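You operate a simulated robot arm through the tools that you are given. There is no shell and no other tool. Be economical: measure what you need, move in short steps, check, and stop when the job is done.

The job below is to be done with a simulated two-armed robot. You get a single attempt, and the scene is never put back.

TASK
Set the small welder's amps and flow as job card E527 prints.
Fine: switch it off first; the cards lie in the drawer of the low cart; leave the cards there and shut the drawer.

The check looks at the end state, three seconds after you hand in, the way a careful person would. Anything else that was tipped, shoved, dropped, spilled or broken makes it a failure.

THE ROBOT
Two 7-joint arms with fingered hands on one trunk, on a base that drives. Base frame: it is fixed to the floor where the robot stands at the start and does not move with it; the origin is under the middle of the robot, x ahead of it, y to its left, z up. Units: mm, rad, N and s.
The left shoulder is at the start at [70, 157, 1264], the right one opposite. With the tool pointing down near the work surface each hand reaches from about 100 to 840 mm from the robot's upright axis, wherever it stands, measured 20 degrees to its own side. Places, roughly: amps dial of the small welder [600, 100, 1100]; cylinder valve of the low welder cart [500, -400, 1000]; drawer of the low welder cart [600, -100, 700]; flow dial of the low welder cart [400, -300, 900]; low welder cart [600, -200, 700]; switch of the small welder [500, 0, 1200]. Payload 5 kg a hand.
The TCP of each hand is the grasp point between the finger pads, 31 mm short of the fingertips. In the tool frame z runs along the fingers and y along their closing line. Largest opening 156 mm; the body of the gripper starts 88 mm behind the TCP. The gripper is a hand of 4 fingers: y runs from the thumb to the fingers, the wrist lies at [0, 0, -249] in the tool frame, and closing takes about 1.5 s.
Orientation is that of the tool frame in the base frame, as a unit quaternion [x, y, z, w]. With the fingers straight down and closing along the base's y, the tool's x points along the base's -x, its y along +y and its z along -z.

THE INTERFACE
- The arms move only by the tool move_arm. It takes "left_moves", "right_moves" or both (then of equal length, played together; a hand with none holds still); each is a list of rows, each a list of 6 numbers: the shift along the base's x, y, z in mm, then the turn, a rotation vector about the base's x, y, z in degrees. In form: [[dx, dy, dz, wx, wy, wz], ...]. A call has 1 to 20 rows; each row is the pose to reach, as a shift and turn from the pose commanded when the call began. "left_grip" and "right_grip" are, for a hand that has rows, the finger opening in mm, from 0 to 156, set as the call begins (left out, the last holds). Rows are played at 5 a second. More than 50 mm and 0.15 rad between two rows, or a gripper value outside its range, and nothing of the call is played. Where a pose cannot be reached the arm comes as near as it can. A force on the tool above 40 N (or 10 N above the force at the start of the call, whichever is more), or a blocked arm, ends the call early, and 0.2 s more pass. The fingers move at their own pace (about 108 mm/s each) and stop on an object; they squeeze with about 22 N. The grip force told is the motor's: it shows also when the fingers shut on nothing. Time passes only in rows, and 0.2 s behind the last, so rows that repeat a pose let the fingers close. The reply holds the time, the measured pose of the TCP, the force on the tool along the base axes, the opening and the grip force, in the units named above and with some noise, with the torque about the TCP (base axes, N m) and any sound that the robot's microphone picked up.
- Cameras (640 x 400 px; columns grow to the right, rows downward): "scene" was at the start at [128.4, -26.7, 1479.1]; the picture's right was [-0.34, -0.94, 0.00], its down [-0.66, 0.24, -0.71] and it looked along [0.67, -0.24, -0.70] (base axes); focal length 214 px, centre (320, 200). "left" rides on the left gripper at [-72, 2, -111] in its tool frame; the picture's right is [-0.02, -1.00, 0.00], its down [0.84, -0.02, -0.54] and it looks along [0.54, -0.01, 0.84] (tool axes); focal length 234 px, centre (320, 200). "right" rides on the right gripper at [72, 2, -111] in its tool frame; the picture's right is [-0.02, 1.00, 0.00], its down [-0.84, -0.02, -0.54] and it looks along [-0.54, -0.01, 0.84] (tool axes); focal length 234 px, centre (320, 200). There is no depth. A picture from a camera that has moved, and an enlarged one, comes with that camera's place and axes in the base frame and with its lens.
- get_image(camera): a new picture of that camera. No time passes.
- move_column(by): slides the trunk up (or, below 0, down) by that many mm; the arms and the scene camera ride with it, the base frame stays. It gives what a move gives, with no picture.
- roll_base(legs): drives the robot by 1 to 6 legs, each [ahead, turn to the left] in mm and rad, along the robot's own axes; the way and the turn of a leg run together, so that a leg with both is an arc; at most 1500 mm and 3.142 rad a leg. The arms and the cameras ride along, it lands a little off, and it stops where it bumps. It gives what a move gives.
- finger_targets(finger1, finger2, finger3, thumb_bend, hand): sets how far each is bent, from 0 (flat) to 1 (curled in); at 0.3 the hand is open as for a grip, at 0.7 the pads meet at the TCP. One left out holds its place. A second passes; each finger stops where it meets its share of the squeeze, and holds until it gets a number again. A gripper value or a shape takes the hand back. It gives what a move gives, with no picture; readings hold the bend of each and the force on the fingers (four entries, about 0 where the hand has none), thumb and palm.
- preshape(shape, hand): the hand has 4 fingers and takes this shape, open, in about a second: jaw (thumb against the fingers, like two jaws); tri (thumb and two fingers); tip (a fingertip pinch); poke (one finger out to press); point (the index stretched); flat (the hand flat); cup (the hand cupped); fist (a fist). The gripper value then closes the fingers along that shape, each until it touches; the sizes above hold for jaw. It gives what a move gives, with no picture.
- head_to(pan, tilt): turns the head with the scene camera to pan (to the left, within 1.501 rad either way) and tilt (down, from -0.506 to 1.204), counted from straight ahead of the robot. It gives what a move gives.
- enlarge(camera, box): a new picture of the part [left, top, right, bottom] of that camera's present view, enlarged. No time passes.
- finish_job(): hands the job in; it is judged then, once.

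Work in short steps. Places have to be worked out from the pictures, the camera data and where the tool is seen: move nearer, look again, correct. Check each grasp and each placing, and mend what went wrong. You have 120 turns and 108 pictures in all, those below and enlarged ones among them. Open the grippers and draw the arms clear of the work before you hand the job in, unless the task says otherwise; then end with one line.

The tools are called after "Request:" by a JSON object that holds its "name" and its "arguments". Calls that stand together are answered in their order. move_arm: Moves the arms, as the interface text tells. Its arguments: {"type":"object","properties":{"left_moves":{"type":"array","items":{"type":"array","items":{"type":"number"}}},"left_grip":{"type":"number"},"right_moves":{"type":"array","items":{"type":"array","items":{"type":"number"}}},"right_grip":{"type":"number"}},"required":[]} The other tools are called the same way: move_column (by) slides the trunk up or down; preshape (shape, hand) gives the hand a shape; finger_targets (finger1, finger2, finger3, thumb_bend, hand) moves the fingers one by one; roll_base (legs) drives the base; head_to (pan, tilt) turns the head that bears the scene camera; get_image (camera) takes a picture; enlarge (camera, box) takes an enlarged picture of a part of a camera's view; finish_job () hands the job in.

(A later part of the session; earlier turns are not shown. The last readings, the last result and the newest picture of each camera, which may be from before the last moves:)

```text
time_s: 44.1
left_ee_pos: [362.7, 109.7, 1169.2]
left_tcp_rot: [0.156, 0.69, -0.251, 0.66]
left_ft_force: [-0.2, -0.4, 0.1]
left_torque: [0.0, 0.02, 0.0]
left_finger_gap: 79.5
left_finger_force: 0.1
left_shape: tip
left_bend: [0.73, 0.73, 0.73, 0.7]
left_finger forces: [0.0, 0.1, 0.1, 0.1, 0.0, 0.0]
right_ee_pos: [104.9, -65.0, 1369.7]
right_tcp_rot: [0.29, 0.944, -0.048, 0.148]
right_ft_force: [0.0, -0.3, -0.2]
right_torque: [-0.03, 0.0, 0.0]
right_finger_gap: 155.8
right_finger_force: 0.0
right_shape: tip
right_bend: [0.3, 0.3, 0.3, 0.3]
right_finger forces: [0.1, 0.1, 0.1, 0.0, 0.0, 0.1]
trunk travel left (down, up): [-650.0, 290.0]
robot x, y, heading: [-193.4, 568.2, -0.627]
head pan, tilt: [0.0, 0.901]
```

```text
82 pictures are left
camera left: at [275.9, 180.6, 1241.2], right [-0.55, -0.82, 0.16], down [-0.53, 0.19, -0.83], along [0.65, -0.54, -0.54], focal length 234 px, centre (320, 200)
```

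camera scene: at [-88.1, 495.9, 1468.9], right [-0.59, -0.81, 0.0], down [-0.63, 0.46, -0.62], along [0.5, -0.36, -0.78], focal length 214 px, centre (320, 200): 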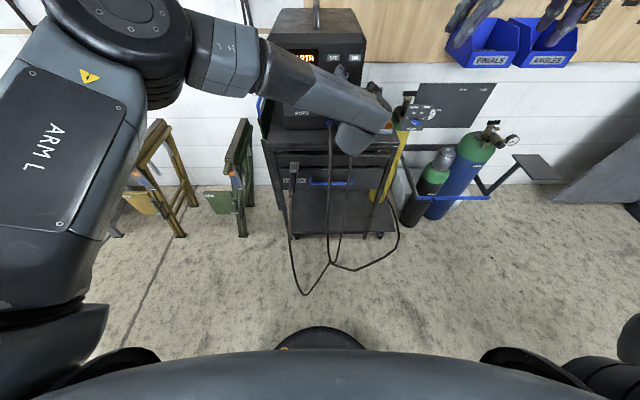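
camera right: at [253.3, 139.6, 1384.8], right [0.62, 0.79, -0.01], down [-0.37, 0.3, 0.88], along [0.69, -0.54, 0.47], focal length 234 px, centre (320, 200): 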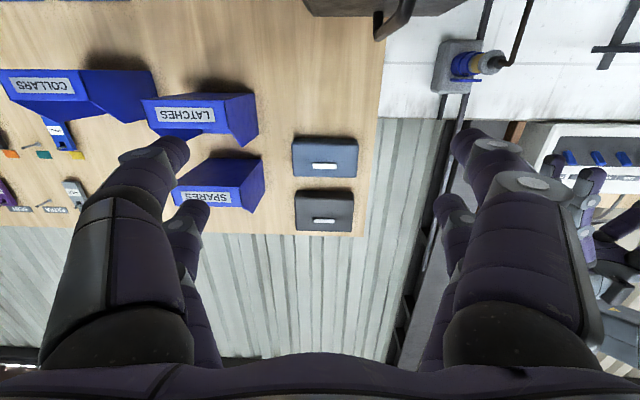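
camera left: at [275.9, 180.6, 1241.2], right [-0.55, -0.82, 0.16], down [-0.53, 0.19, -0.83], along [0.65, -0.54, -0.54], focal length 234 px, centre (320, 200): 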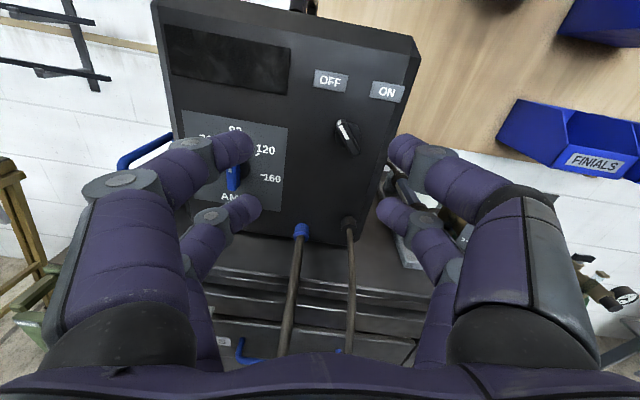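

The switch is off and the display dark. Next is the drawer: I estimate its handle bar from (483,121,730) to (384,−32,716). I back the left hand off, lower the trunk 380 mm, and look.

Request:
{"name": "move_arm", "arguments": {"left_moves": [[-30, 20, 0, 0, 0, 0], [-60, 42, 0, 0, 0, 0], [-90, 64, 0, 0, 0, 0]]}}

Request:
{"name": "move_column", "arguments": {"by": -330}}

Request:
{"name": "get_image", "arguments": {"camera": "left"}}

Request:
{"name": "get_image", "arguments": {"camera": "scene"}}

```text
time_s: 44.9
left_ee_pos: [270.4, 173.2, 1172.3]
left_tcp_rot: [0.156, 0.69, -0.253, 0.66]
left_ft_force: [-0.3, 0.3, -0.2]
left_torque: [-0.03, 0.04, -0.03]
left_finger_gap: 79.7
left_finger_force: 0.1
left_shape: tip
left_bend: [0.73, 0.73, 0.73, 0.7]
left_finger forces: [0.0, 0.1, 0.0, 0.0, 0.1, 0.1]
right_ee_pos: [103.1, -65.6, 1369.6]
right_tcp_rot: [0.291, 0.944, -0.049, 0.148]
right_ft_force: [-0.3, 1.1, 0.0]
right_torque: [0.01, -0.04, 0.04]
right_finger_gap: 156.2
right_finger_force: 0.0
right_shape: tip
right_bend: [0.3, 0.3, 0.3, 0.3]
right_finger forces: [0.1, 0.1, 0.0, 0.1, 0.0, 0.0]
trunk travel left (down, up): [-650.0, 290.0]
robot x, y, heading: [-188.5, 570.5, -0.628]
head pan, tilt: [0.0, 0.901]
```

```text
time_s: 48.1
left_ee_pos: [271.5, 172.4, 841.4]
left_tcp_rot: [0.157, 0.69, -0.253, 0.659]
left_ft_force: [-0.2, 0.8, -0.5]
left_torque: [0.03, -0.03, -0.04]
left_finger_gap: 79.6
left_finger_force: 0.1
left_shape: tip
left_bend: [0.73, 0.73, 0.73, 0.7]
left_finger forces: [0.0, 0.1, 0.0, 0.0, 0.0, 0.0]
right_ee_pos: [103.5, -65.5, 1039.9]
right_tcp_rot: [0.291, 0.944, -0.048, 0.149]
right_ft_force: [0.2, 0.9, 0.6]
right_torque: [-0.01, -0.02, -0.03]
right_finger_gap: 155.8
right_finger_force: 0.1
right_shape: tip
right_bend: [0.3, 0.3, 0.3, 0.3]
right_finger forces: [0.0, 0.1, 0.1, 0.0, 0.0, 0.0]
trunk travel left (down, up): [-320.0, 620.0]
robot x, y, heading: [-187.6, 569.6, -0.63]
head pan, tilt: [0.0, 0.901]
```

```text
81 pictures are left
camera left: at [184.5, 244.3, 912.8], right [-0.55, -0.82, 0.17], down [-0.53, 0.19, -0.83], along [0.65, -0.54, -0.54], focal length 234 px, centre (320, 200)
```

left: 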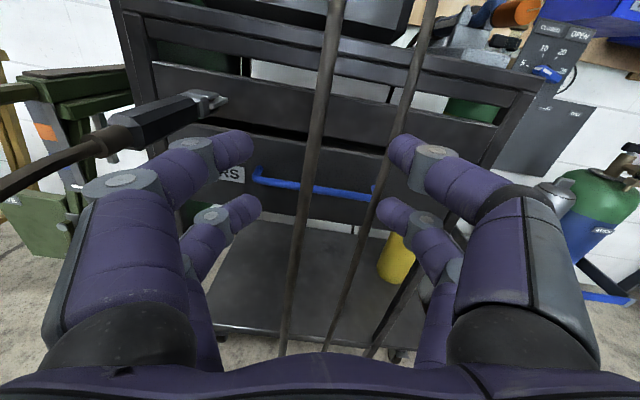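

```text
80 pictures are left
camera scene: at [-89.3, 496.9, 1139.2], right [-0.59, -0.81, 0.0], down [-0.63, 0.46, -0.62], along [0.5, -0.37, -0.78], focal length 214 px, centre (320, 200)
```

scene: 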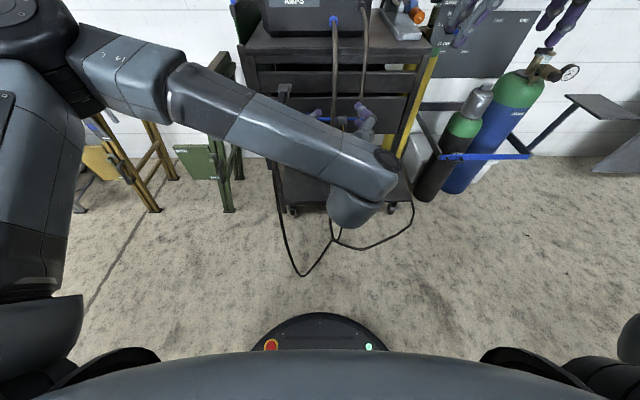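

The earth clamp sits on the rail above the drawer, so the drawer slides free under it. I'll use the right hand on the handle between the two cables and raise the left hand out of the way, keeping it as a camera.

Request:
{"name": "move_arm", "arguments": {"left_moves": [[0, 0, 40, 0, 0, 0], [0, 0, 80, 0, 0, 0], [0, 0, 120, 0, 0, 0], [0, 0, 160, 0, 0, 0], [0, 0, 200, 0, 0, 0], [0, 0, 240, 0, 0, 0], [20, 27, 250, 0, 0, 0], [40, 54, 250, 0, 0, 0], [60, 81, 250, 0, 0, 0]], "right_moves": [[17, 7, -15, -4.71, -6.46, 0], [34, 14, -31, -9.4, -12.9, 0], [52, 20, -47, -14.1, -19.4, 0], [69, 27, -62, -18.8, -25.8, 0], [86, 34, -78, -23.6, -32.3, 0], [103, 41, -93, -28.3, -38.8, 0], [121, 47, -109, -33, -45.2, 0], [138, 54, -124, -37.7, -51.7, 0], [155, 61, -140, -42.4, -58.2, 0]]}}

Request:
{"name": "get_image", "arguments": {"camera": "scene"}}

```text
time_s: 50.1
left_ee_pos: [333.8, 252.9, 1089.8]
left_tcp_rot: [0.157, 0.691, -0.252, 0.659]
left_ft_force: [0.7, -1.1, -1.0]
left_torque: [-0.02, -0.08, 0.02]
left_finger_gap: 79.5
left_finger_force: 0.1
left_shape: tip
left_bend: [0.73, 0.73, 0.73, 0.7]
left_finger forces: [0.0, 0.0, 0.0, 0.0, 0.0, 0.0]
right_ee_pos: [260.5, 8.4, 914.1]
right_tcp_rot: [0.206, 0.714, -0.205, 0.637]
right_ft_force: [0.7, -0.6, 11.1]
right_torque: [0.55, 0.93, -0.04]
right_finger_gap: 156.0
right_finger_force: 0.0
right_shape: tip
right_bend: [0.3, 0.3, 0.3, 0.3]
right_finger forces: [0.0, 0.0, 0.0, 0.1, 0.0, 0.0]
right hand out of reach, approached as far as the arm can: row 9
trunk travel left (down, up): [-320.0, 620.0]
robot x, y, heading: [-193.2, 570.3, -0.623]
head pan, tilt: [0.0, 0.901]
```

```text
79 pictures are left
camera scene: at [-87.4, 497.0, 1138.9], right [-0.59, -0.81, 0.0], down [-0.64, 0.46, -0.62], along [0.5, -0.37, -0.78], focal length 214 px, centre (320, 200)
```

scene: 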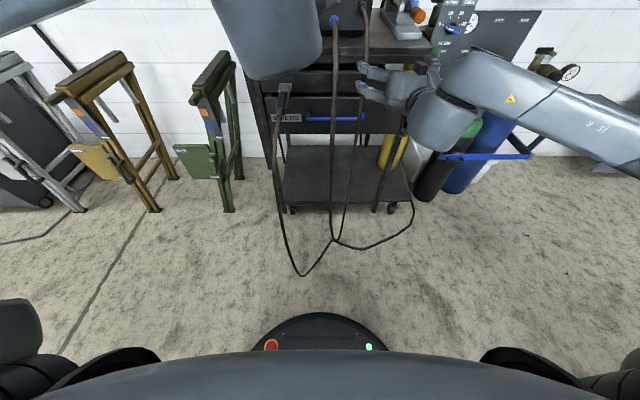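

The right wrist is near a limit in this roll. I roll it +90° about its pointing axis, needed for gripping the horizontal bar anyway, and see if it frees up.

Request:
{"name": "move_arm", "arguments": {"right_moves": [[0, 0, 0, 6.63, -4.82, 0], [0, 0, 0, 13.3, -9.6, 0], [0, 0, 0, 19.9, -14.5, 0], [0, 0, 0, 26.5, -19.3, 0], [0, 0, 0, 33.1, -24.1, 0], [0, 0, 0, 39.8, -28.9, 0], [0, 0, 0, 46.4, -33.7, 0], [0, 0, 0, 53, -38.6, 0], [0, 0, 0, 59.7, -43.4, 0], [0, 0, 0, 66.3, -48.2, 0], [0, 0, 0, 72.8, -52.9, 0]], "right_grip": 90}}

Request:
{"name": "get_image", "arguments": {"camera": "right"}}

Request:
{"name": "get_image", "arguments": {"camera": "scene"}}

```text
time_s: 52.6
left_ee_pos: [332.7, 252.0, 1092.1]
left_tcp_rot: [0.156, 0.69, -0.252, 0.66]
left_ft_force: [0.0, 0.3, 0.6]
left_torque: [0.02, -0.02, -0.03]
left_finger_gap: 79.7
left_finger_force: 0.1
left_shape: tip
left_bend: [0.73, 0.73, 0.73, 0.7]
left_finger forces: [0.0, 0.0, 0.1, 0.0, 0.1, 0.1]
right_ee_pos: [242.6, -17.2, 919.4]
right_tcp_rot: [0.568, 0.408, 0.259, 0.666]
right_ft_force: [0.2, 0.0, 0.2]
right_torque: [0.0, 0.03, -0.06]
right_finger_gap: 90.7
right_finger_force: 0.2
right_shape: tip
right_bend: [0.72, 0.72, 0.72, 0.7]
right_finger forces: [0.0, 0.0, 0.0, 0.1, 0.0, 0.1]
trunk travel left (down, up): [-320.0, 620.0]
robot x, y, heading: [-189.0, 569.6, -0.632]
head pan, tilt: [0.0, 0.901]
stopped in row 11 (right hand): the arm was blocked; the commanded pose is now the measured one
```

```text
78 pictures are left
camera right: at [186.8, 103.4, 900.1], right [0.11, 0.2, 0.97], down [-0.9, -0.39, 0.18], along [0.41, -0.9, 0.14], focal length 234 px, centre (320, 200)
```

right: 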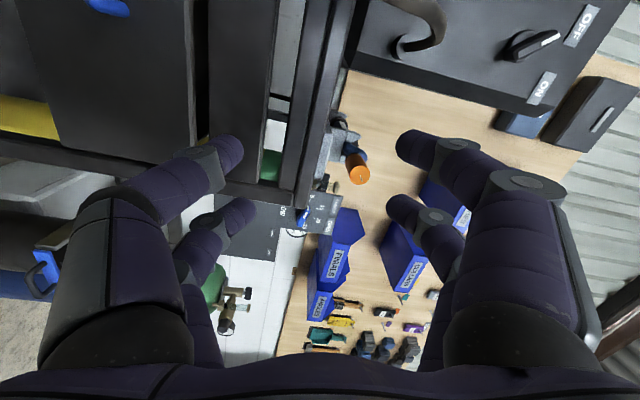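

```text
77 pictures are left
camera scene: at [-89.0, 497.2, 1139.1], right [-0.59, -0.81, 0.0], down [-0.63, 0.46, -0.62], along [0.5, -0.37, -0.78], focal length 214 px, centre (320, 200)
```

scene: 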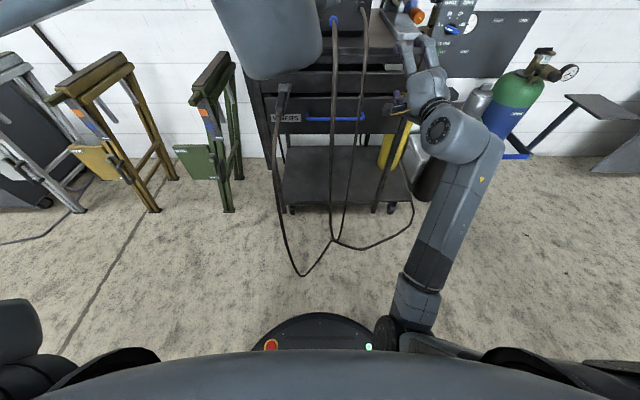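

The arm is now well posed. Before sweeping sideways I need the cables' depth in front of the drawer, so I look with the left camera from its new place and zoom the scene view.

Request:
{"name": "get_image", "arguments": {"camera": "left"}}

Request:
{"name": "enlarge", "arguments": {"camera": "scene", "box": [240, 0, 440, 125]}}

```text
76 pictures are left
camera left: at [246.0, 323.9, 1162.7], right [-0.55, -0.82, 0.17], down [-0.53, 0.19, -0.83], along [0.65, -0.54, -0.54], focal length 234 px, centre (320, 200)
```

left: 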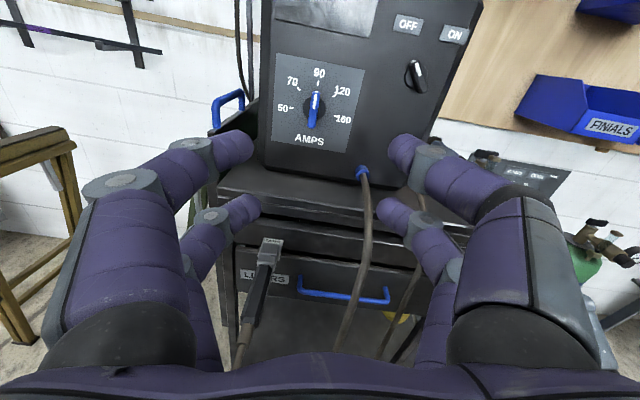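

```text
3.20 times, centred on (340, 62) of scene
camera zoom: at [-89.0, 497.2, 1139.1], right [-0.59, -0.81, 0.0], down [-0.63, 0.46, -0.62], along [0.5, -0.37, -0.78], focal length 686 px, centre (256, 640)
```

zoom: 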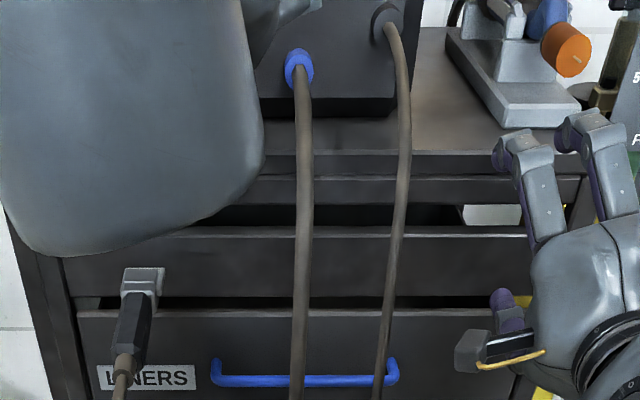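

Cable triangulation: the left cable runs at lateral −36 and ~110 mm in front of the handle, and the right one at lateral −128. The widest gap is left of the left cable, under the clamp, so I retreat, drop to handle height, and line up at lateral ≈0.

Request:
{"name": "move_arm", "arguments": {"right_moves": [[-38, 28, -40, 0, 0, 0], [-77, 56, -80, 0, 0, 0], [-55, 86, -99, 2, -1.5, 0], [-33, 116, -117, 4, -3, 0], [-12, 146, -136, 6, -4.5, 0], [10, 175, -155, 8, -6, 0], [32, 205, -173, 10, -7.5, 0], [54, 235, -192, 11.3, -8.2, 0]]}}

Request:
{"name": "get_image", "arguments": {"camera": "right"}}

Request:
{"name": "get_image", "arguments": {"camera": "scene"}}

```text
refused: row 1 steps farther than a row can; nothing moved
```

```text
74 pictures are left
camera right: at [186.8, 103.4, 900.1], right [0.11, 0.2, 0.97], down [-0.9, -0.39, 0.18], along [0.41, -0.9, 0.14], focal length 234 px, centre (320, 200)
```

right: 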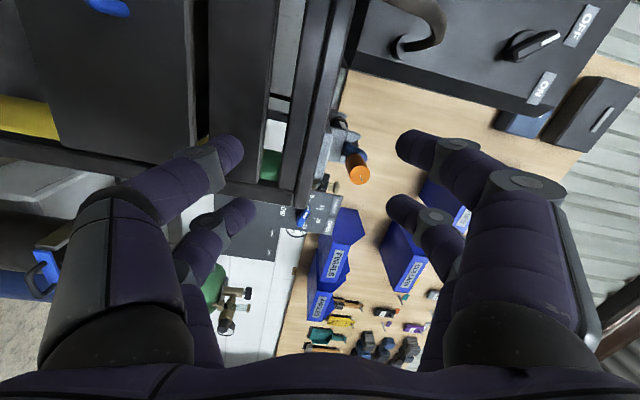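

```text
73 pictures are left
camera scene: at [-89.0, 497.2, 1139.1], right [-0.59, -0.81, 0.0], down [-0.63, 0.46, -0.62], along [0.5, -0.37, -0.78], focal length 214 px, centre (320, 200)
```

scene: 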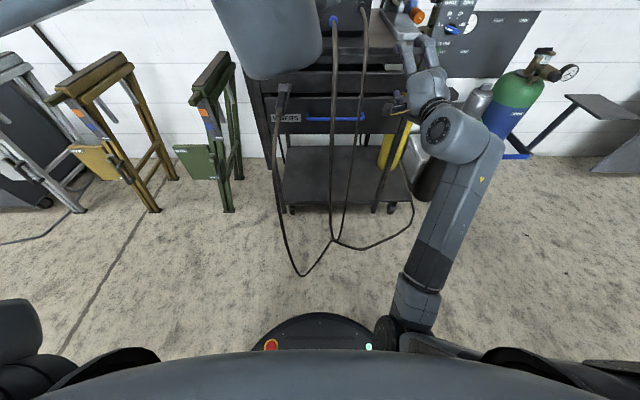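

The first step was over 50 mm; I resend it with finer rows.

Request:
{"name": "move_arm", "arguments": {"right_moves": [[-20, 14, -20, 0, 0, 0], [-40, 28, -40, 0, 0, 0], [-60, 42, -60, 0, 0, 0], [-77, 56, -80, 0, 0, 0], [-55, 86, -99, 2, -1.5, 0], [-33, 116, -117, 4, -3, 0], [-12, 146, -136, 6, -4.5, 0], [10, 175, -155, 8, -6, 0], [32, 205, -173, 10, -7.5, 0], [54, 235, -192, 11.3, -8.2, 0]]}}

Request:
{"name": "get_image", "arguments": {"camera": "right"}}

Request:
{"name": "get_image", "arguments": {"camera": "scene"}}

```text
time_s: 53.3
left_ee_pos: [331.9, 251.5, 1091.7]
left_tcp_rot: [0.157, 0.69, -0.253, 0.659]
left_ft_force: [-0.5, -0.3, -0.1]
left_torque: [0.0, 0.0, 0.04]
left_finger_gap: 79.6
left_finger_force: 0.0
left_shape: tip
left_bend: [0.73, 0.73, 0.73, 0.7]
left_finger forces: [0.1, 0.0, 0.0, 0.1, 0.0, 0.0]
right_ee_pos: [198.0, -1.3, 890.2]
right_tcp_rot: [0.522, 0.46, 0.195, 0.691]
right_ft_force: [0.1, 0.4, 0.0]
right_torque: [0.0, -0.03, -0.02]
right_finger_gap: 90.3
right_finger_force: 0.1
right_shape: tip
right_bend: [0.72, 0.72, 0.72, 0.7]
right_finger forces: [0.0, 0.0, 0.0, 0.0, 0.0, 0.0]
trunk travel left (down, up): [-320.0, 620.0]
robot x, y, heading: [-191.3, 569.4, -0.635]
head pan, tilt: [0.0, 0.901]
stopped in row 3 (right hand): the arm was blocked; the commanded pose is now the measured one
```

```text
72 pictures are left
camera right: at [140.6, 115.2, 857.2], right [0.2, 0.36, 0.91], down [-0.88, -0.34, 0.33], along [0.43, -0.87, 0.25], focal length 234 px, centre (320, 200)
```

right: 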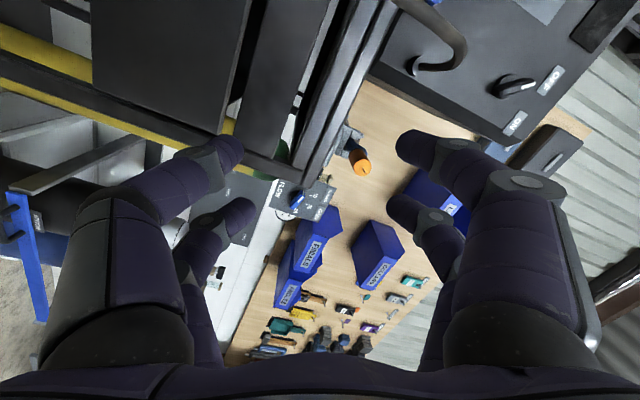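

```text
71 pictures are left
camera scene: at [-89.4, 496.8, 1139.2], right [-0.59, -0.81, 0.0], down [-0.63, 0.46, -0.62], along [0.5, -0.37, -0.78], focal length 214 px, centre (320, 200)
```

scene: 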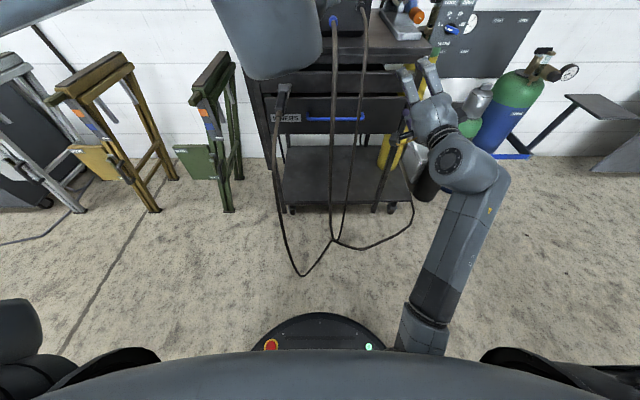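

The right wrist hits its roll limit. The left hand has more room, so I roll it −80° (camera to the left), and lower it to handle height at lateral 0, well in front of the cables.

Request:
{"name": "move_arm", "arguments": {"left_moves": [[-4, -4, -15, -6.47, 4.71, 0], [-7, -7, -30, -12.9, 9.4, 0], [-11, -11, -45, -19.4, 14.1, 0], [-14, -14, -60, -25.9, 18.8, 0], [-18, -18, -75, -32.4, 23.6, 0], [-22, -21, -90, -38.8, 28.3, 0], [-25, -25, -105, -45.3, 33, 0], [-29, -28, -120, -51.8, 37.7, 0], [-32, -32, -135, -58.2, 42.4, 0], [-36, -35, -150, -64.7, 47.1, 0], [-36, -35, -193, -64.7, 47.1, 0], [-36, -35, -236, -64.7, 47.1, 0], [-36, -35, -279, -64.7, 47.1, 0], [-36, -35, -322, -64.7, 47.1, 0], [-36, -35, -365, -64.7, 47.1, 0]]}}

Request:
{"name": "get_image", "arguments": {"camera": "left"}}

Request:
{"name": "get_image", "arguments": {"camera": "scene"}}

```text
time_s: 56.5
left_ee_pos: [297.3, 218.6, 725.8]
left_tcp_rot: [-0.319, 0.647, -0.612, 0.325]
left_ft_force: [0.2, -0.2, -0.4]
left_torque: [-0.04, -0.01, 0.02]
left_finger_gap: 79.8
left_finger_force: 0.0
left_shape: tip
left_bend: [0.73, 0.73, 0.73, 0.7]
left_finger forces: [0.0, 0.0, 0.1, 0.1, 0.0, 0.0]
right_ee_pos: [198.3, -0.2, 889.6]
right_tcp_rot: [0.522, 0.46, 0.197, 0.69]
right_ft_force: [0.1, -0.3, -0.5]
right_torque: [0.01, 0.0, 0.01]
right_finger_gap: 90.4
right_finger_force: 0.0
right_shape: tip
right_bend: [0.72, 0.72, 0.72, 0.7]
right_finger forces: [0.1, 0.1, 0.1, 0.0, 0.0, 0.1]
trunk travel left (down, up): [-320.0, 620.0]
robot x, y, heading: [-188.2, 565.6, -0.631]
head pan, tilt: [0.0, 0.901]
```

```text
70 pictures are left
camera left: at [248.4, 341.4, 731.6], right [0.03, -0.03, 1.0], down [-0.93, -0.36, 0.02], along [0.36, -0.93, -0.04], focal length 234 px, centre (320, 200)
```

left: 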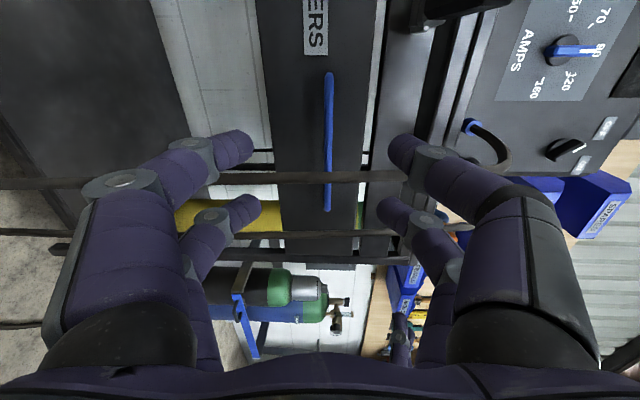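

```text
69 pictures are left
camera scene: at [-89.2, 496.1, 1139.1], right [-0.59, -0.81, 0.0], down [-0.63, 0.46, -0.62], along [0.5, -0.37, -0.78], focal length 214 px, centre (320, 200)
```

scene: 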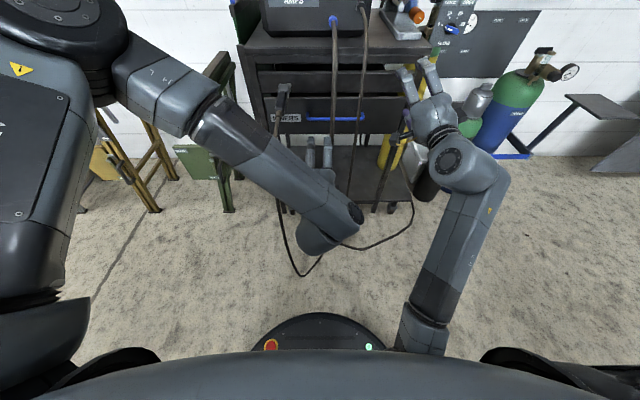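

The hand is well posed and the bar is at its height. The left cable would brush the lower finger pair, so I shift 12 mm left and advance 195 mm to straddle the bar.

Request:
{"name": "move_arm", "arguments": {"left_moves": [[7, 10, 3, 0, 0, 0], [33, -9, 3, 0, 0, 0], [60, -28, 3, 0, 0, 0], [86, -48, 3, 0, 0, 0], [112, -67, 3, 0, 0, 0], [139, -86, 3, 0, 0, 0], [165, -105, 3, 0, 0, 0]], "left_grip": 70}}

Request:
{"name": "get_image", "arguments": {"camera": "left"}}

Request:
{"name": "get_image", "arguments": {"camera": "scene"}}

```text
time_s: 58.1
left_ee_pos: [462.1, 110.8, 728.4]
left_tcp_rot: [-0.319, 0.648, -0.611, 0.325]
left_ft_force: [-0.4, 0.2, 0.1]
left_torque: [0.0, -0.01, -0.04]
left_finger_gap: 70.6
left_finger_force: 0.0
left_shape: tip
left_bend: [0.73, 0.73, 0.73, 0.7]
left_finger forces: [0.1, 0.0, 0.1, 0.1, 0.1, 0.0]
right_ee_pos: [198.5, -1.1, 889.4]
right_tcp_rot: [0.522, 0.461, 0.195, 0.691]
right_ft_force: [0.5, 0.1, -1.2]
right_torque: [-0.03, -0.02, -0.01]
right_finger_gap: 90.1
right_finger_force: 0.0
right_shape: tip
right_bend: [0.72, 0.72, 0.72, 0.7]
right_finger forces: [0.1, 0.0, 0.0, 0.0, 0.0, 0.1]
trunk travel left (down, up): [-320.0, 620.0]
robot x, y, heading: [-192.6, 571.3, -0.63]
head pan, tilt: [0.0, 0.901]
```

```text
68 pictures are left
camera left: at [413.3, 234.3, 733.1], right [0.03, -0.03, 1.0], down [-0.93, -0.36, 0.02], along [0.36, -0.93, -0.04], focal length 234 px, centre (320, 200)
```

left: 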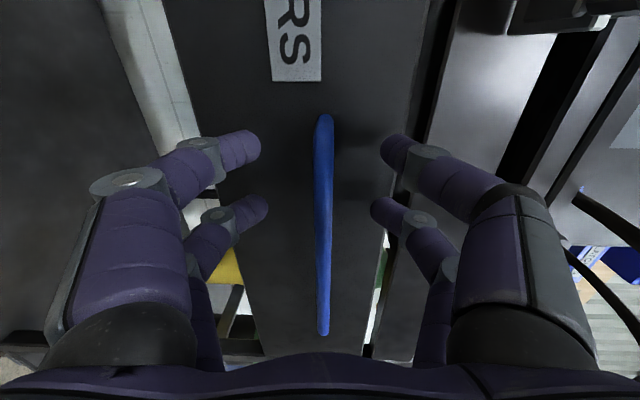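

```text
67 pictures are left
camera scene: at [-89.0, 496.6, 1139.1], right [-0.59, -0.81, 0.0], down [-0.63, 0.46, -0.62], along [0.5, -0.37, -0.78], focal length 214 px, centre (320, 200)
```

scene: 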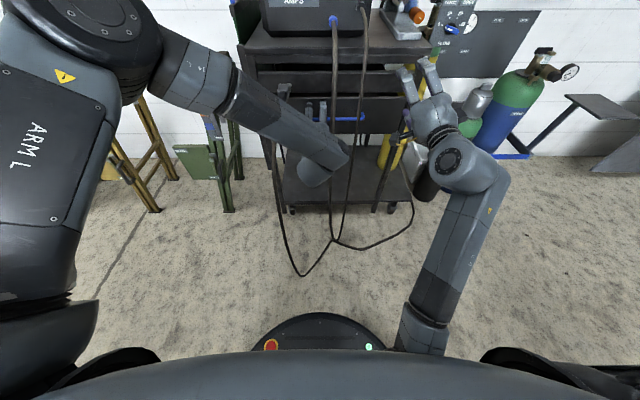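

The bar is centred between the finger pairs, ~16 mm beyond the TCP. I advance 6 mm and close.

Request:
{"name": "move_arm", "arguments": {"left_moves": [[5, -4, 0, 0, 0, 0], [5, -4, 0, 0, 0, 0], [5, -4, 0, 0, 0, 0], [5, -4, 0, 0, 0, 0], [5, -4, 0, 0, 0, 0], [5, -4, 0, 0, 0, 0], [5, -4, 0, 0, 0, 0], [5, -4, 0, 0, 0, 0]], "left_grip": 0}}

Request:
{"name": "get_image", "arguments": {"camera": "left"}}

```text
time_s: 59.9
left_ee_pos: [466.0, 108.0, 728.9]
left_tcp_rot: [-0.318, 0.648, -0.611, 0.325]
left_ft_force: [0.0, -6.6, 0.3]
left_torque: [-0.02, -0.01, -0.19]
left_finger_gap: 0.0
left_finger_force: 22.6
left_shape: tip
left_bend: [0.7, 0.7, 0.7, 0.7]
left_finger forces: [16.7, 0.0, 0.0, 0.0, 15.9, 0.0]
right_ee_pos: [199.4, -1.1, 889.7]
right_tcp_rot: [0.522, 0.46, 0.197, 0.691]
right_ft_force: [0.6, 0.9, -1.0]
right_torque: [0.0, 0.0, 0.0]
right_finger_gap: 90.3
right_finger_force: 0.1
right_shape: tip
right_bend: [0.72, 0.72, 0.72, 0.7]
right_finger forces: [0.1, 0.0, 0.0, 0.0, 0.0, 0.0]
trunk travel left (down, up): [-320.0, 620.0]
robot x, y, heading: [-192.0, 571.8, -0.634]
head pan, tilt: [0.0, 0.901]
```

```text
66 pictures are left
camera left: at [417.5, 230.3, 733.3], right [0.03, -0.03, 1.0], down [-0.93, -0.36, 0.02], along [0.36, -0.93, -0.04], focal length 234 px, centre (320, 200)
```

left: 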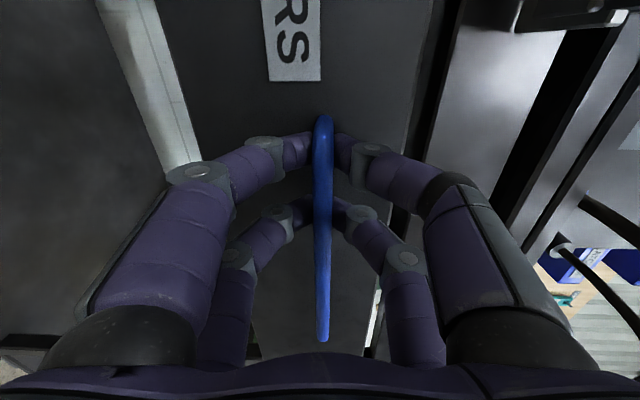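

The fingers have closed behind the bar, hooking it. I pull the drawer out 100 mm and check.

Request:
{"name": "move_arm", "arguments": {"left_moves": [[-16, 12, 0, 0, 0, 0], [-32, 24, 0, 0, 0, 0], [-49, 35, 0, 0, 0, 0], [-65, 47, 0, 0, 0, 0], [-81, 59, 0, 0, 0, 0]]}}

Request:
{"name": "get_image", "arguments": {"camera": "scene"}}

```text
time_s: 61.1
left_ee_pos: [383.2, 166.3, 728.2]
left_tcp_rot: [-0.318, 0.649, -0.611, 0.324]
left_ft_force: [-8.2, -9.1, -0.5]
left_torque: [-0.02, -0.01, -0.25]
left_finger_gap: 0.0
left_finger_force: 21.7
left_shape: tip
left_bend: [0.7, 0.7, 0.7, 0.7]
left_finger forces: [20.8, 0.0, 0.0, 0.1, 17.9, 0.0]
right_ee_pos: [197.0, -1.9, 889.1]
right_tcp_rot: [0.522, 0.46, 0.196, 0.691]
right_ft_force: [-0.8, -1.0, 1.0]
right_torque: [0.02, 0.0, 0.01]
right_finger_gap: 90.5
right_finger_force: 0.1
right_shape: tip
right_bend: [0.72, 0.72, 0.72, 0.7]
right_finger forces: [0.1, 0.0, 0.1, 0.0, 0.0, 0.0]
trunk travel left (down, up): [-320.0, 620.0]
robot x, y, heading: [-190.0, 566.3, -0.634]
head pan, tilt: [0.0, 0.901]
```

```text
65 pictures are left
camera scene: at [-90.1, 495.9, 1139.1], right [-0.59, -0.81, 0.0], down [-0.63, 0.46, -0.62], along [0.5, -0.37, -0.78], focal length 214 px, centre (320, 200)
```

scene: 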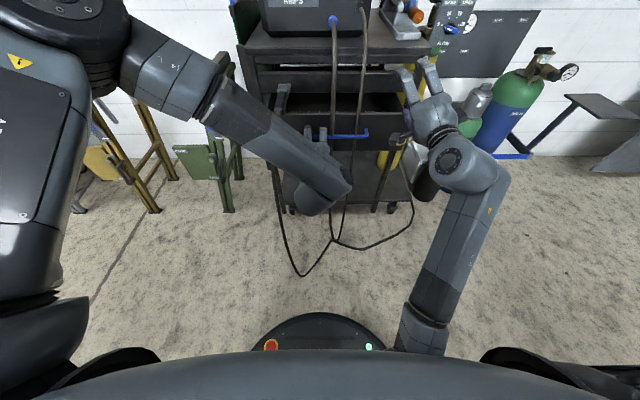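

The drawer follows freely (about 8 N), and the cables don't obstruct. I pull another 130 mm.

Request:
{"name": "move_arm", "arguments": {"left_moves": [[-18, 13, 0, 0, 0, 0], [-35, 25, 0, 0, 0, 0], [-53, 38, 0, 0, 0, 0], [-70, 51, 0, 0, 0, 0], [-88, 64, 0, 0, 0, 0], [-105, 76, 0, 0, 0, 0]]}}

Request:
{"name": "enlarge", "arguments": {"camera": "scene", "box": [240, 50, 432, 170]}}

```text
time_s: 62.5
left_ee_pos: [280.5, 241.0, 730.4]
left_tcp_rot: [-0.318, 0.648, -0.612, 0.324]
left_ft_force: [-13.7, -18.7, -6.3]
left_torque: [-0.12, 0.3, -0.48]
left_finger_gap: 0.2
left_finger_force: 22.3
left_shape: tip
left_bend: [0.7, 0.7, 0.7, 0.7]
left_finger forces: [29.0, 0.0, 0.0, 0.0, 17.5, 0.1]
right_ee_pos: [197.1, -2.3, 889.4]
right_tcp_rot: [0.523, 0.459, 0.196, 0.691]
right_ft_force: [-0.2, -0.3, 0.0]
right_torque: [0.01, 0.01, 0.0]
right_finger_gap: 90.5
right_finger_force: 0.0
right_shape: tip
right_bend: [0.72, 0.72, 0.72, 0.7]
right_finger forces: [0.0, 0.1, 0.1, 0.0, 0.0, 0.0]
trunk travel left (down, up): [-320.0, 620.0]
robot x, y, heading: [-193.6, 567.8, -0.63]
head pan, tilt: [0.0, 0.901]
```

```text
3.33 times, centred on (336, 110) of scene
camera zoom: at [-90.2, 494.7, 1139.0], right [-0.59, -0.81, 0.0], down [-0.63, 0.46, -0.62], along [0.5, -0.36, -0.78], focal length 715 px, centre (267, 500)
```

zoom: 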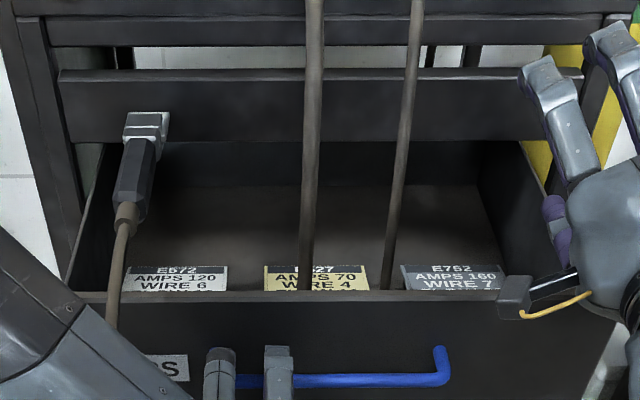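

Three cards show: E572, E?27 (amps 70) and E752; the cable and drawer front hide the rest. I release the bar, back off, and raise the trunk to read from higher.

Request:
{"name": "move_arm", "arguments": {"left_moves": [[0, 0, 0, 0, 0, 0], [0, 0, 0, 0, 0, 0], [0, 0, 0, 0, 0, 0], [0, 0, 0, 0, 0, 0], [-20, 14, 0, 0, 0, 0], [-40, 28, 0, 0, 0, 0], [-65, 46, 0, 0, 0, 0]], "left_grip": 80}}

Request:
{"name": "move_column", "arguments": {"by": 330}}

Request:
{"name": "get_image", "arguments": {"camera": "scene"}}

```text
time_s: 64.1
left_ee_pos: [214.4, 290.0, 729.8]
left_tcp_rot: [-0.319, 0.647, -0.611, 0.326]
left_ft_force: [0.1, 0.3, -0.2]
left_torque: [0.01, -0.02, -0.01]
left_finger_gap: 79.3
left_finger_force: 0.0
left_shape: tip
left_bend: [0.73, 0.73, 0.73, 0.7]
left_finger forces: [0.0, 0.0, 0.0, 0.0, 0.1, 0.0]
right_ee_pos: [197.3, -0.4, 890.3]
right_tcp_rot: [0.522, 0.46, 0.196, 0.691]
right_ft_force: [-0.6, -0.3, -0.2]
right_torque: [0.04, 0.0, 0.03]
right_finger_gap: 90.5
right_finger_force: 0.2
right_shape: tip
right_bend: [0.72, 0.72, 0.72, 0.7]
right_finger forces: [0.1, 0.0, 0.1, 0.0, 0.1, 0.0]
trunk travel left (down, up): [-320.0, 620.0]
robot x, y, heading: [-191.2, 571.0, -0.627]
head pan, tilt: [0.0, 0.901]
```

```text
time_s: 67.3
left_ee_pos: [215.3, 290.8, 1058.9]
left_tcp_rot: [-0.319, 0.647, -0.612, 0.325]
left_ft_force: [0.4, 0.3, 0.2]
left_torque: [0.02, -0.02, 0.03]
left_finger_gap: 79.2
left_finger_force: 0.1
left_shape: tip
left_bend: [0.73, 0.73, 0.73, 0.7]
left_finger forces: [0.1, 0.1, 0.0, 0.0, 0.0, 0.0]
right_ee_pos: [197.9, -0.7, 1218.1]
right_tcp_rot: [0.521, 0.461, 0.196, 0.691]
right_ft_force: [0.5, 0.0, -0.2]
right_torque: [0.03, -0.02, 0.0]
right_finger_gap: 90.1
right_finger_force: 0.0
right_shape: tip
right_bend: [0.72, 0.72, 0.72, 0.7]
right_finger forces: [0.0, 0.0, 0.1, 0.0, 0.1, 0.0]
trunk travel left (down, up): [-650.0, 290.0]
robot x, y, heading: [-191.9, 567.0, -0.629]
head pan, tilt: [0.0, 0.901]
```

```text
63 pictures are left
camera scene: at [-89.4, 496.5, 1469.1], right [-0.59, -0.81, 0.0], down [-0.63, 0.46, -0.62], along [0.5, -0.37, -0.78], focal length 214 px, centre (320, 200)
```

scene: 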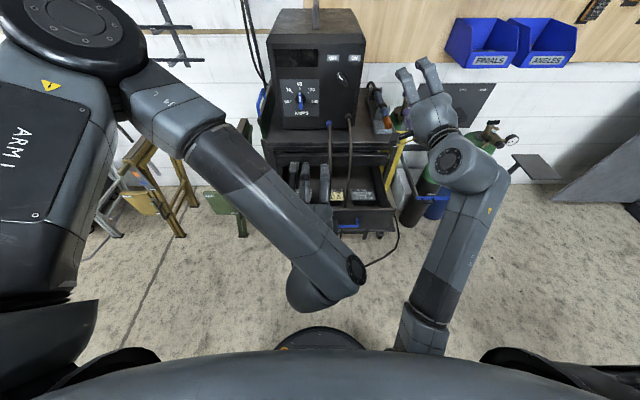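

Request:
{"name": "enlarge", "arguments": {"camera": "scene", "box": [308, 170, 404, 230]}}

```text
6.67 times, centred on (356, 200) of scene
camera zoom: at [-89.4, 496.5, 1469.1], right [-0.59, -0.81, 0.0], down [-0.63, 0.46, -0.62], along [0.5, -0.37, -0.78], focal length 1430 px, centre (80, 200)
```

zoom: 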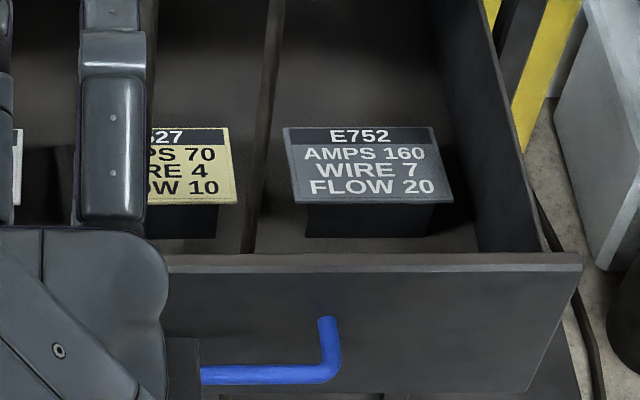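

The middle card ends in "27": AMPS 70, FLOW 10. I move the left hand aside to read it fully.

Request:
{"name": "move_arm", "arguments": {"left_moves": [[20, 28, 20, 0, 0, 0], [40, 56, 40, 0, 0, 0], [60, 84, 60, 0, 0, 0], [80, 112, 80, 0, 0, 0]]}}

Request:
{"name": "enlarge", "arguments": {"camera": "scene", "box": [278, 165, 390, 235]}}

```text
time_s: 68.3
left_ee_pos: [305.4, 354.6, 1116.3]
left_tcp_rot: [-0.322, 0.646, -0.611, 0.325]
left_ft_force: [0.0, -0.4, 0.4]
left_torque: [0.02, 0.02, -0.04]
left_finger_gap: 79.9
left_finger_force: 0.0
left_shape: tip
left_bend: [0.73, 0.73, 0.73, 0.7]
left_finger forces: [0.0, 0.1, 0.1, 0.0, 0.1, 0.0]
left hand out of reach, approached as far as the arm can: row 3, 4
right_ee_pos: [199.2, 1.8, 1219.5]
right_tcp_rot: [0.52, 0.461, 0.196, 0.692]
right_ft_force: [1.1, 0.9, 0.3]
right_torque: [0.04, 0.01, -0.06]
right_finger_gap: 90.1
right_finger_force: 0.2
right_shape: tip
right_bend: [0.72, 0.72, 0.72, 0.7]
right_finger forces: [0.0, 0.0, 0.1, 0.0, 0.1, 0.1]
trunk travel left (down, up): [-650.0, 290.0]
robot x, y, heading: [-190.4, 569.9, -0.633]
head pan, tilt: [0.0, 0.901]
```

```text
5.71 times, centred on (334, 200) of scene
camera zoom: at [-88.7, 499.1, 1469.1], right [-0.59, -0.81, 0.0], down [-0.63, 0.46, -0.62], along [0.5, -0.37, -0.78], focal length 1226 px, centre (240, 200)
```

zoom: 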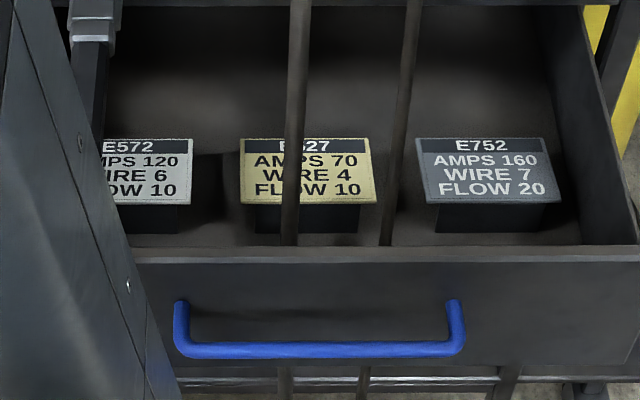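

The card is E527 (the others are E572 and E752): AMPS 70, FLOW 10. I bring the left hand back in front of the drawer to close it.

Request:
{"name": "move_arm", "arguments": {"left_moves": [[-20, -28, -20, 0, 0, 0], [-40, -56, -40, 0, 0, 0], [-60, -84, -60, 0, 0, 0], [-80, -112, -80, 0, 0, 0]]}}

```text
time_s: 69.3
left_ee_pos: [225.8, 238.5, 1034.4]
left_tcp_rot: [-0.319, 0.647, -0.611, 0.325]
left_ft_force: [0.0, -0.3, 0.6]
left_torque: [-0.01, 0.03, 0.01]
left_finger_gap: 80.0
left_finger_force: 0.0
left_shape: tip
left_bend: [0.73, 0.73, 0.73, 0.7]
left_finger forces: [0.0, 0.0, 0.0, 0.0, 0.0, 0.1]
right_ee_pos: [199.5, -1.3, 1220.3]
right_tcp_rot: [0.524, 0.46, 0.196, 0.69]
right_ft_force: [0.2, 0.1, -0.3]
right_torque: [0.03, -0.02, -0.01]
right_finger_gap: 90.1
right_finger_force: 0.0
right_shape: tip
right_bend: [0.72, 0.72, 0.72, 0.7]
right_finger forces: [0.0, 0.0, 0.0, 0.0, 0.1, 0.0]
trunk travel left (down, up): [-650.0, 290.0]
robot x, y, heading: [-193.3, 568.8, -0.628]
head pan, tilt: [0.0, 0.901]
```

I back off 30 mm and lower the trunk so the hand is level with the bar again.

Request:
{"name": "move_arm", "arguments": {"left_moves": [[-24, 18, 0, 0, 0, 0], [-24, 18, 0, 0, 0, 0]]}}

Request:
{"name": "move_column", "arguments": {"by": -305}}

Request:
{"name": "get_image", "arguments": {"camera": "left"}}

```text
time_s: 69.9
left_ee_pos: [200.4, 258.1, 1034.6]
left_tcp_rot: [-0.318, 0.647, -0.612, 0.325]
left_ft_force: [-0.2, -0.5, 0.3]
left_torque: [0.02, 0.02, -0.02]
left_finger_gap: 80.2
left_finger_force: 0.0
left_shape: tip
left_bend: [0.73, 0.73, 0.73, 0.7]
left_finger forces: [0.1, 0.1, 0.0, 0.0, 0.1, 0.0]
right_ee_pos: [197.8, 0.1, 1221.0]
right_tcp_rot: [0.522, 0.461, 0.196, 0.691]
right_ft_force: [-0.1, 0.9, 0.1]
right_torque: [0.01, -0.03, -0.01]
right_finger_gap: 90.4
right_finger_force: 0.0
right_shape: tip
right_bend: [0.72, 0.72, 0.72, 0.7]
right_finger forces: [0.0, 0.0, 0.1, 0.0, 0.1, 0.0]
trunk travel left (down, up): [-650.0, 290.0]
robot x, y, heading: [-191.3, 569.6, -0.632]
head pan, tilt: [0.0, 0.901]
```

```text
time_s: 73.0
left_ee_pos: [200.8, 258.4, 729.8]
left_tcp_rot: [-0.318, 0.647, -0.612, 0.325]
left_ft_force: [0.4, -0.4, -1.2]
left_torque: [-0.02, 0.0, -0.03]
left_finger_gap: 80.0
left_finger_force: 0.0
left_shape: tip
left_bend: [0.73, 0.73, 0.73, 0.7]
left_finger forces: [0.0, 0.0, 0.0, 0.0, 0.1, 0.0]
right_ee_pos: [198.2, -1.1, 914.7]
right_tcp_rot: [0.522, 0.46, 0.195, 0.691]
right_ft_force: [-0.1, -0.5, -0.3]
right_torque: [-0.02, -0.03, 0.02]
right_finger_gap: 90.2
right_finger_force: 0.0
right_shape: tip
right_bend: [0.72, 0.72, 0.72, 0.7]
right_finger forces: [0.1, 0.0, 0.1, 0.0, 0.0, 0.0]
trunk travel left (down, up): [-345.0, 595.0]
robot x, y, heading: [-191.8, 570.6, -0.625]
head pan, tilt: [0.0, 0.901]
```

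```text
60 pictures are left
camera left: at [152.5, 381.0, 734.1], right [0.03, -0.03, 1.0], down [-0.93, -0.36, 0.02], along [0.36, -0.93, -0.04], focal length 234 px, centre (320, 200)
```

left: 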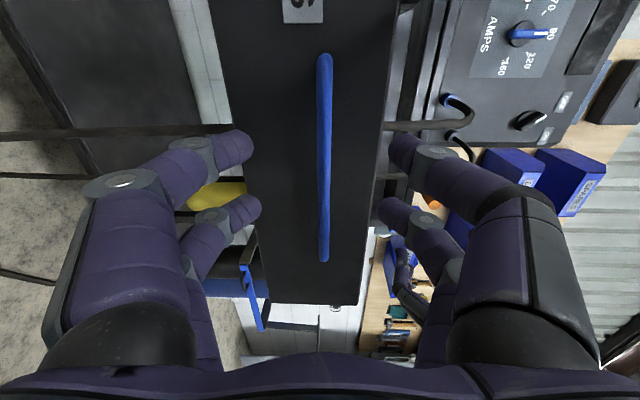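

Bar centred again. With fingers at 50 mm opening I push the drawer front in, fingertips straddling the bar.

Request:
{"name": "move_arm", "arguments": {"left_moves": [[24, -18, 0, 0, 0, 0], [48, -35, 0, 0, 0, 0], [73, -53, 0, 0, 0, 0], [97, -71, 0, 0, 0, 0], [121, -88, 0, 0, 0, 0], [145, -106, 0, 0, 0, 0], [170, -124, 0, 0, 0, 0], [194, -141, 0, 0, 0, 0], [218, -159, 0, 0, 0, 0], [234, -171, 0, 0, 0, 0], [242, -177, 0, 0, 0, 0]], "left_grip": 50}}

Request:
{"name": "get_image", "arguments": {"camera": "left"}}

Request:
{"name": "get_image", "arguments": {"camera": "scene"}}

```text
time_s: 75.4
left_ee_pos: [442.9, 80.7, 728.7]
left_tcp_rot: [-0.318, 0.647, -0.612, 0.325]
left_ft_force: [-0.4, 0.4, -1.1]
left_torque: [0.0, 0.03, 0.01]
left_finger_gap: 50.1
left_finger_force: 0.1
left_shape: tip
left_bend: [0.73, 0.73, 0.74, 0.7]
left_finger forces: [0.1, 0.0, 0.5, 0.0, 0.0, 0.0]
right_ee_pos: [198.7, 0.4, 914.6]
right_tcp_rot: [0.521, 0.461, 0.197, 0.691]
right_ft_force: [-0.3, 0.4, 1.1]
right_torque: [-0.03, 0.01, 0.0]
right_finger_gap: 90.3
right_finger_force: 0.0
right_shape: tip
right_bend: [0.72, 0.72, 0.72, 0.7]
right_finger forces: [0.0, 0.1, 0.0, 0.0, 0.0, 0.0]
trunk travel left (down, up): [-345.0, 595.0]
robot x, y, heading: [-192.5, 569.2, -0.629]
head pan, tilt: [0.0, 0.901]
```

```text
59 pictures are left
camera left: at [394.7, 204.1, 734.8], right [0.03, -0.03, 1.0], down [-0.93, -0.36, 0.02], along [0.36, -0.93, -0.04], focal length 234 px, centre (320, 200)
```

left: 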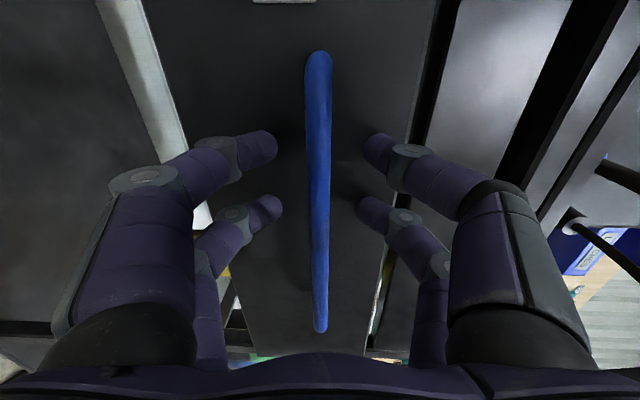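

```text
58 pictures are left
camera scene: at [-89.4, 496.6, 1164.1], right [-0.59, -0.81, 0.0], down [-0.63, 0.46, -0.62], along [0.5, -0.37, -0.78], focal length 214 px, centre (320, 200)
```

scene: 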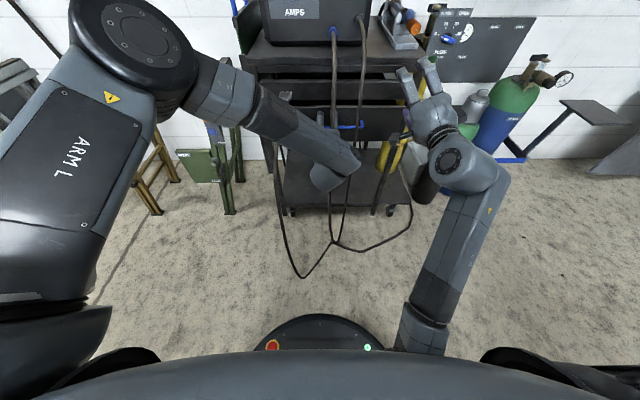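

The drawer is nearly home. I push further in small steps until it meets its stop.

Request:
{"name": "move_arm", "arguments": {"left_moves": [[5, -4, 0, 0, 0, 0], [10, -7, 0, 0, 0, 0], [15, -11, 0, 0, 0, 0], [19, -14, 0, 0, 0, 0], [24, -18, 0, 0, 0, 0], [29, -21, 0, 0, 0, 0], [34, -25, 0, 0, 0, 0]]}}

Request:
{"name": "enlarge", "arguments": {"camera": "scene", "box": [240, 50, 432, 170]}}

```text
time_s: 76.3
left_ee_pos: [453.5, 72.6, 729.3]
left_tcp_rot: [-0.32, 0.647, -0.611, 0.325]
left_ft_force: [-19.5, 20.5, 1.8]
left_torque: [-0.84, -0.83, 0.28]
left_finger_gap: 42.2
left_finger_force: 0.0
left_shape: tip
left_bend: [0.71, 0.71, 0.75, 0.71]
left_finger forces: [0.0, 0.1, 11.2, 0.0, 17.3, 0.1]
right_ee_pos: [197.2, 2.6, 916.5]
right_tcp_rot: [0.521, 0.461, 0.196, 0.691]
right_ft_force: [-0.8, 0.0, 0.1]
right_torque: [0.02, 0.01, -0.01]
right_finger_gap: 90.3
right_finger_force: 0.2
right_shape: tip
right_bend: [0.72, 0.72, 0.72, 0.7]
right_finger forces: [0.0, 0.0, 0.0, 0.1, 0.0, 0.0]
trunk travel left (down, up): [-345.0, 595.0]
robot x, y, heading: [-191.3, 569.2, -0.627]
head pan, tilt: [0.0, 0.901]
stopped in row 4 (left hand): the force on the tool passed its limit (the readings are from after the stop); the commanded pose is now the measured one
```

```text
3.33 times, centred on (336, 110) of scene
camera zoom: at [-92.0, 499.5, 1164.4], right [-0.59, -0.81, 0.0], down [-0.63, 0.46, -0.62], along [0.5, -0.37, -0.78], focal length 715 px, centre (267, 500)
```

zoom: 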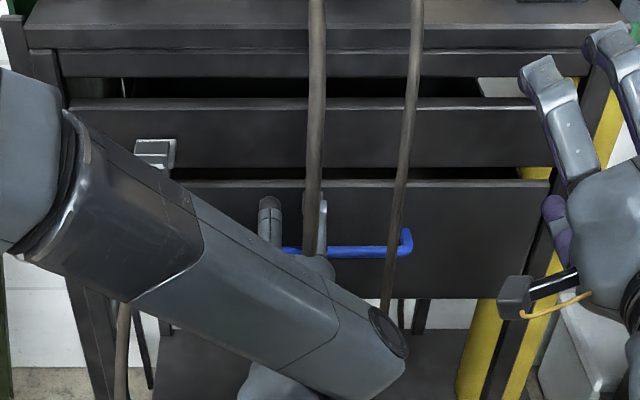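

It stopped with a firm 28 N resistance. I retreat the hand and check the drawer's position against the earlier closed view.

Request:
{"name": "move_arm", "arguments": {"left_moves": [[-32, 24, 0, 0, 0, 0], [-65, 47, 0, 0, 0, 0], [-97, 71, 0, 0, 0, 0], [-129, 94, 0, 0, 0, 0], [-162, 118, 0, 0, 0, 0], [-194, 141, 0, 0, 0, 0]]}}

Request:
{"name": "get_image", "arguments": {"camera": "left"}}

Request:
{"name": "enlarge", "arguments": {"camera": "scene", "box": [240, 30, 432, 150]}}

```text
time_s: 77.7
left_ee_pos: [261.6, 209.5, 730.4]
left_tcp_rot: [-0.319, 0.647, -0.612, 0.325]
left_ft_force: [-1.6, 0.5, -0.1]
left_torque: [0.0, -0.03, 0.0]
left_finger_gap: 15.8
left_finger_force: 22.3
left_shape: tip
left_bend: [0.7, 0.7, 0.75, 0.72]
left_finger forces: [0.0, 0.0, 0.0, 0.1, 0.0, 0.0]
right_ee_pos: [198.5, 1.5, 915.6]
right_tcp_rot: [0.521, 0.461, 0.197, 0.691]
right_ft_force: [0.0, 0.1, -0.3]
right_torque: [0.0, 0.0, 0.0]
right_finger_gap: 90.3
right_finger_force: 0.1
right_shape: tip
right_bend: [0.72, 0.72, 0.72, 0.7]
right_finger forces: [0.0, 0.1, 0.0, 0.0, 0.1, 0.0]
trunk travel left (down, up): [-345.0, 595.0]
robot x, y, heading: [-193.4, 569.6, -0.629]
head pan, tilt: [0.0, 0.901]
```

```text
56 pictures are left
camera left: at [212.9, 334.1, 734.9], right [0.03, -0.03, 1.0], down [-0.93, -0.36, 0.02], along [0.36, -0.93, -0.04], focal length 234 px, centre (320, 200)
```

left: 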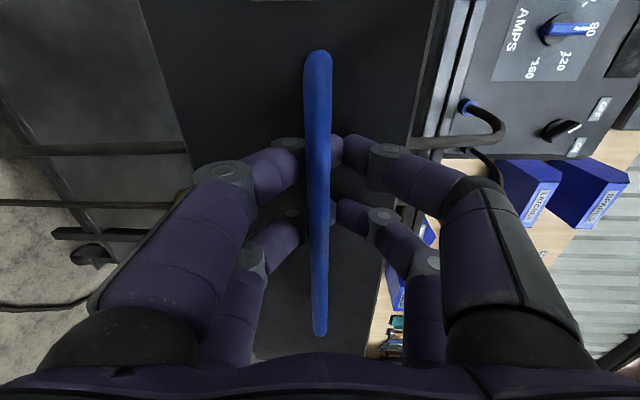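

```text
3.33 times, centred on (336, 90) of scene
camera zoom: at [-90.6, 497.6, 1164.4], right [-0.59, -0.81, 0.0], down [-0.63, 0.46, -0.62], along [0.5, -0.37, -0.78], focal length 715 px, centre (267, 567)
```

zoom: 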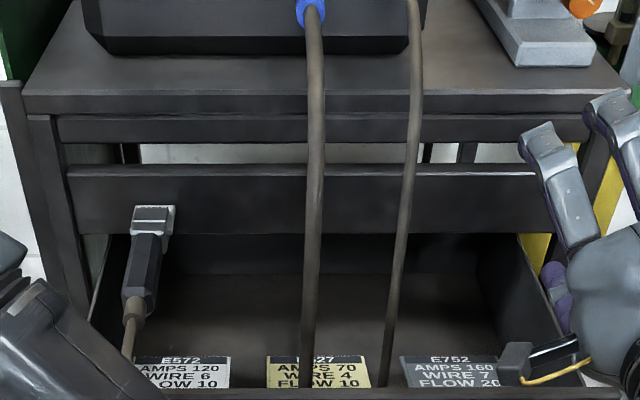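

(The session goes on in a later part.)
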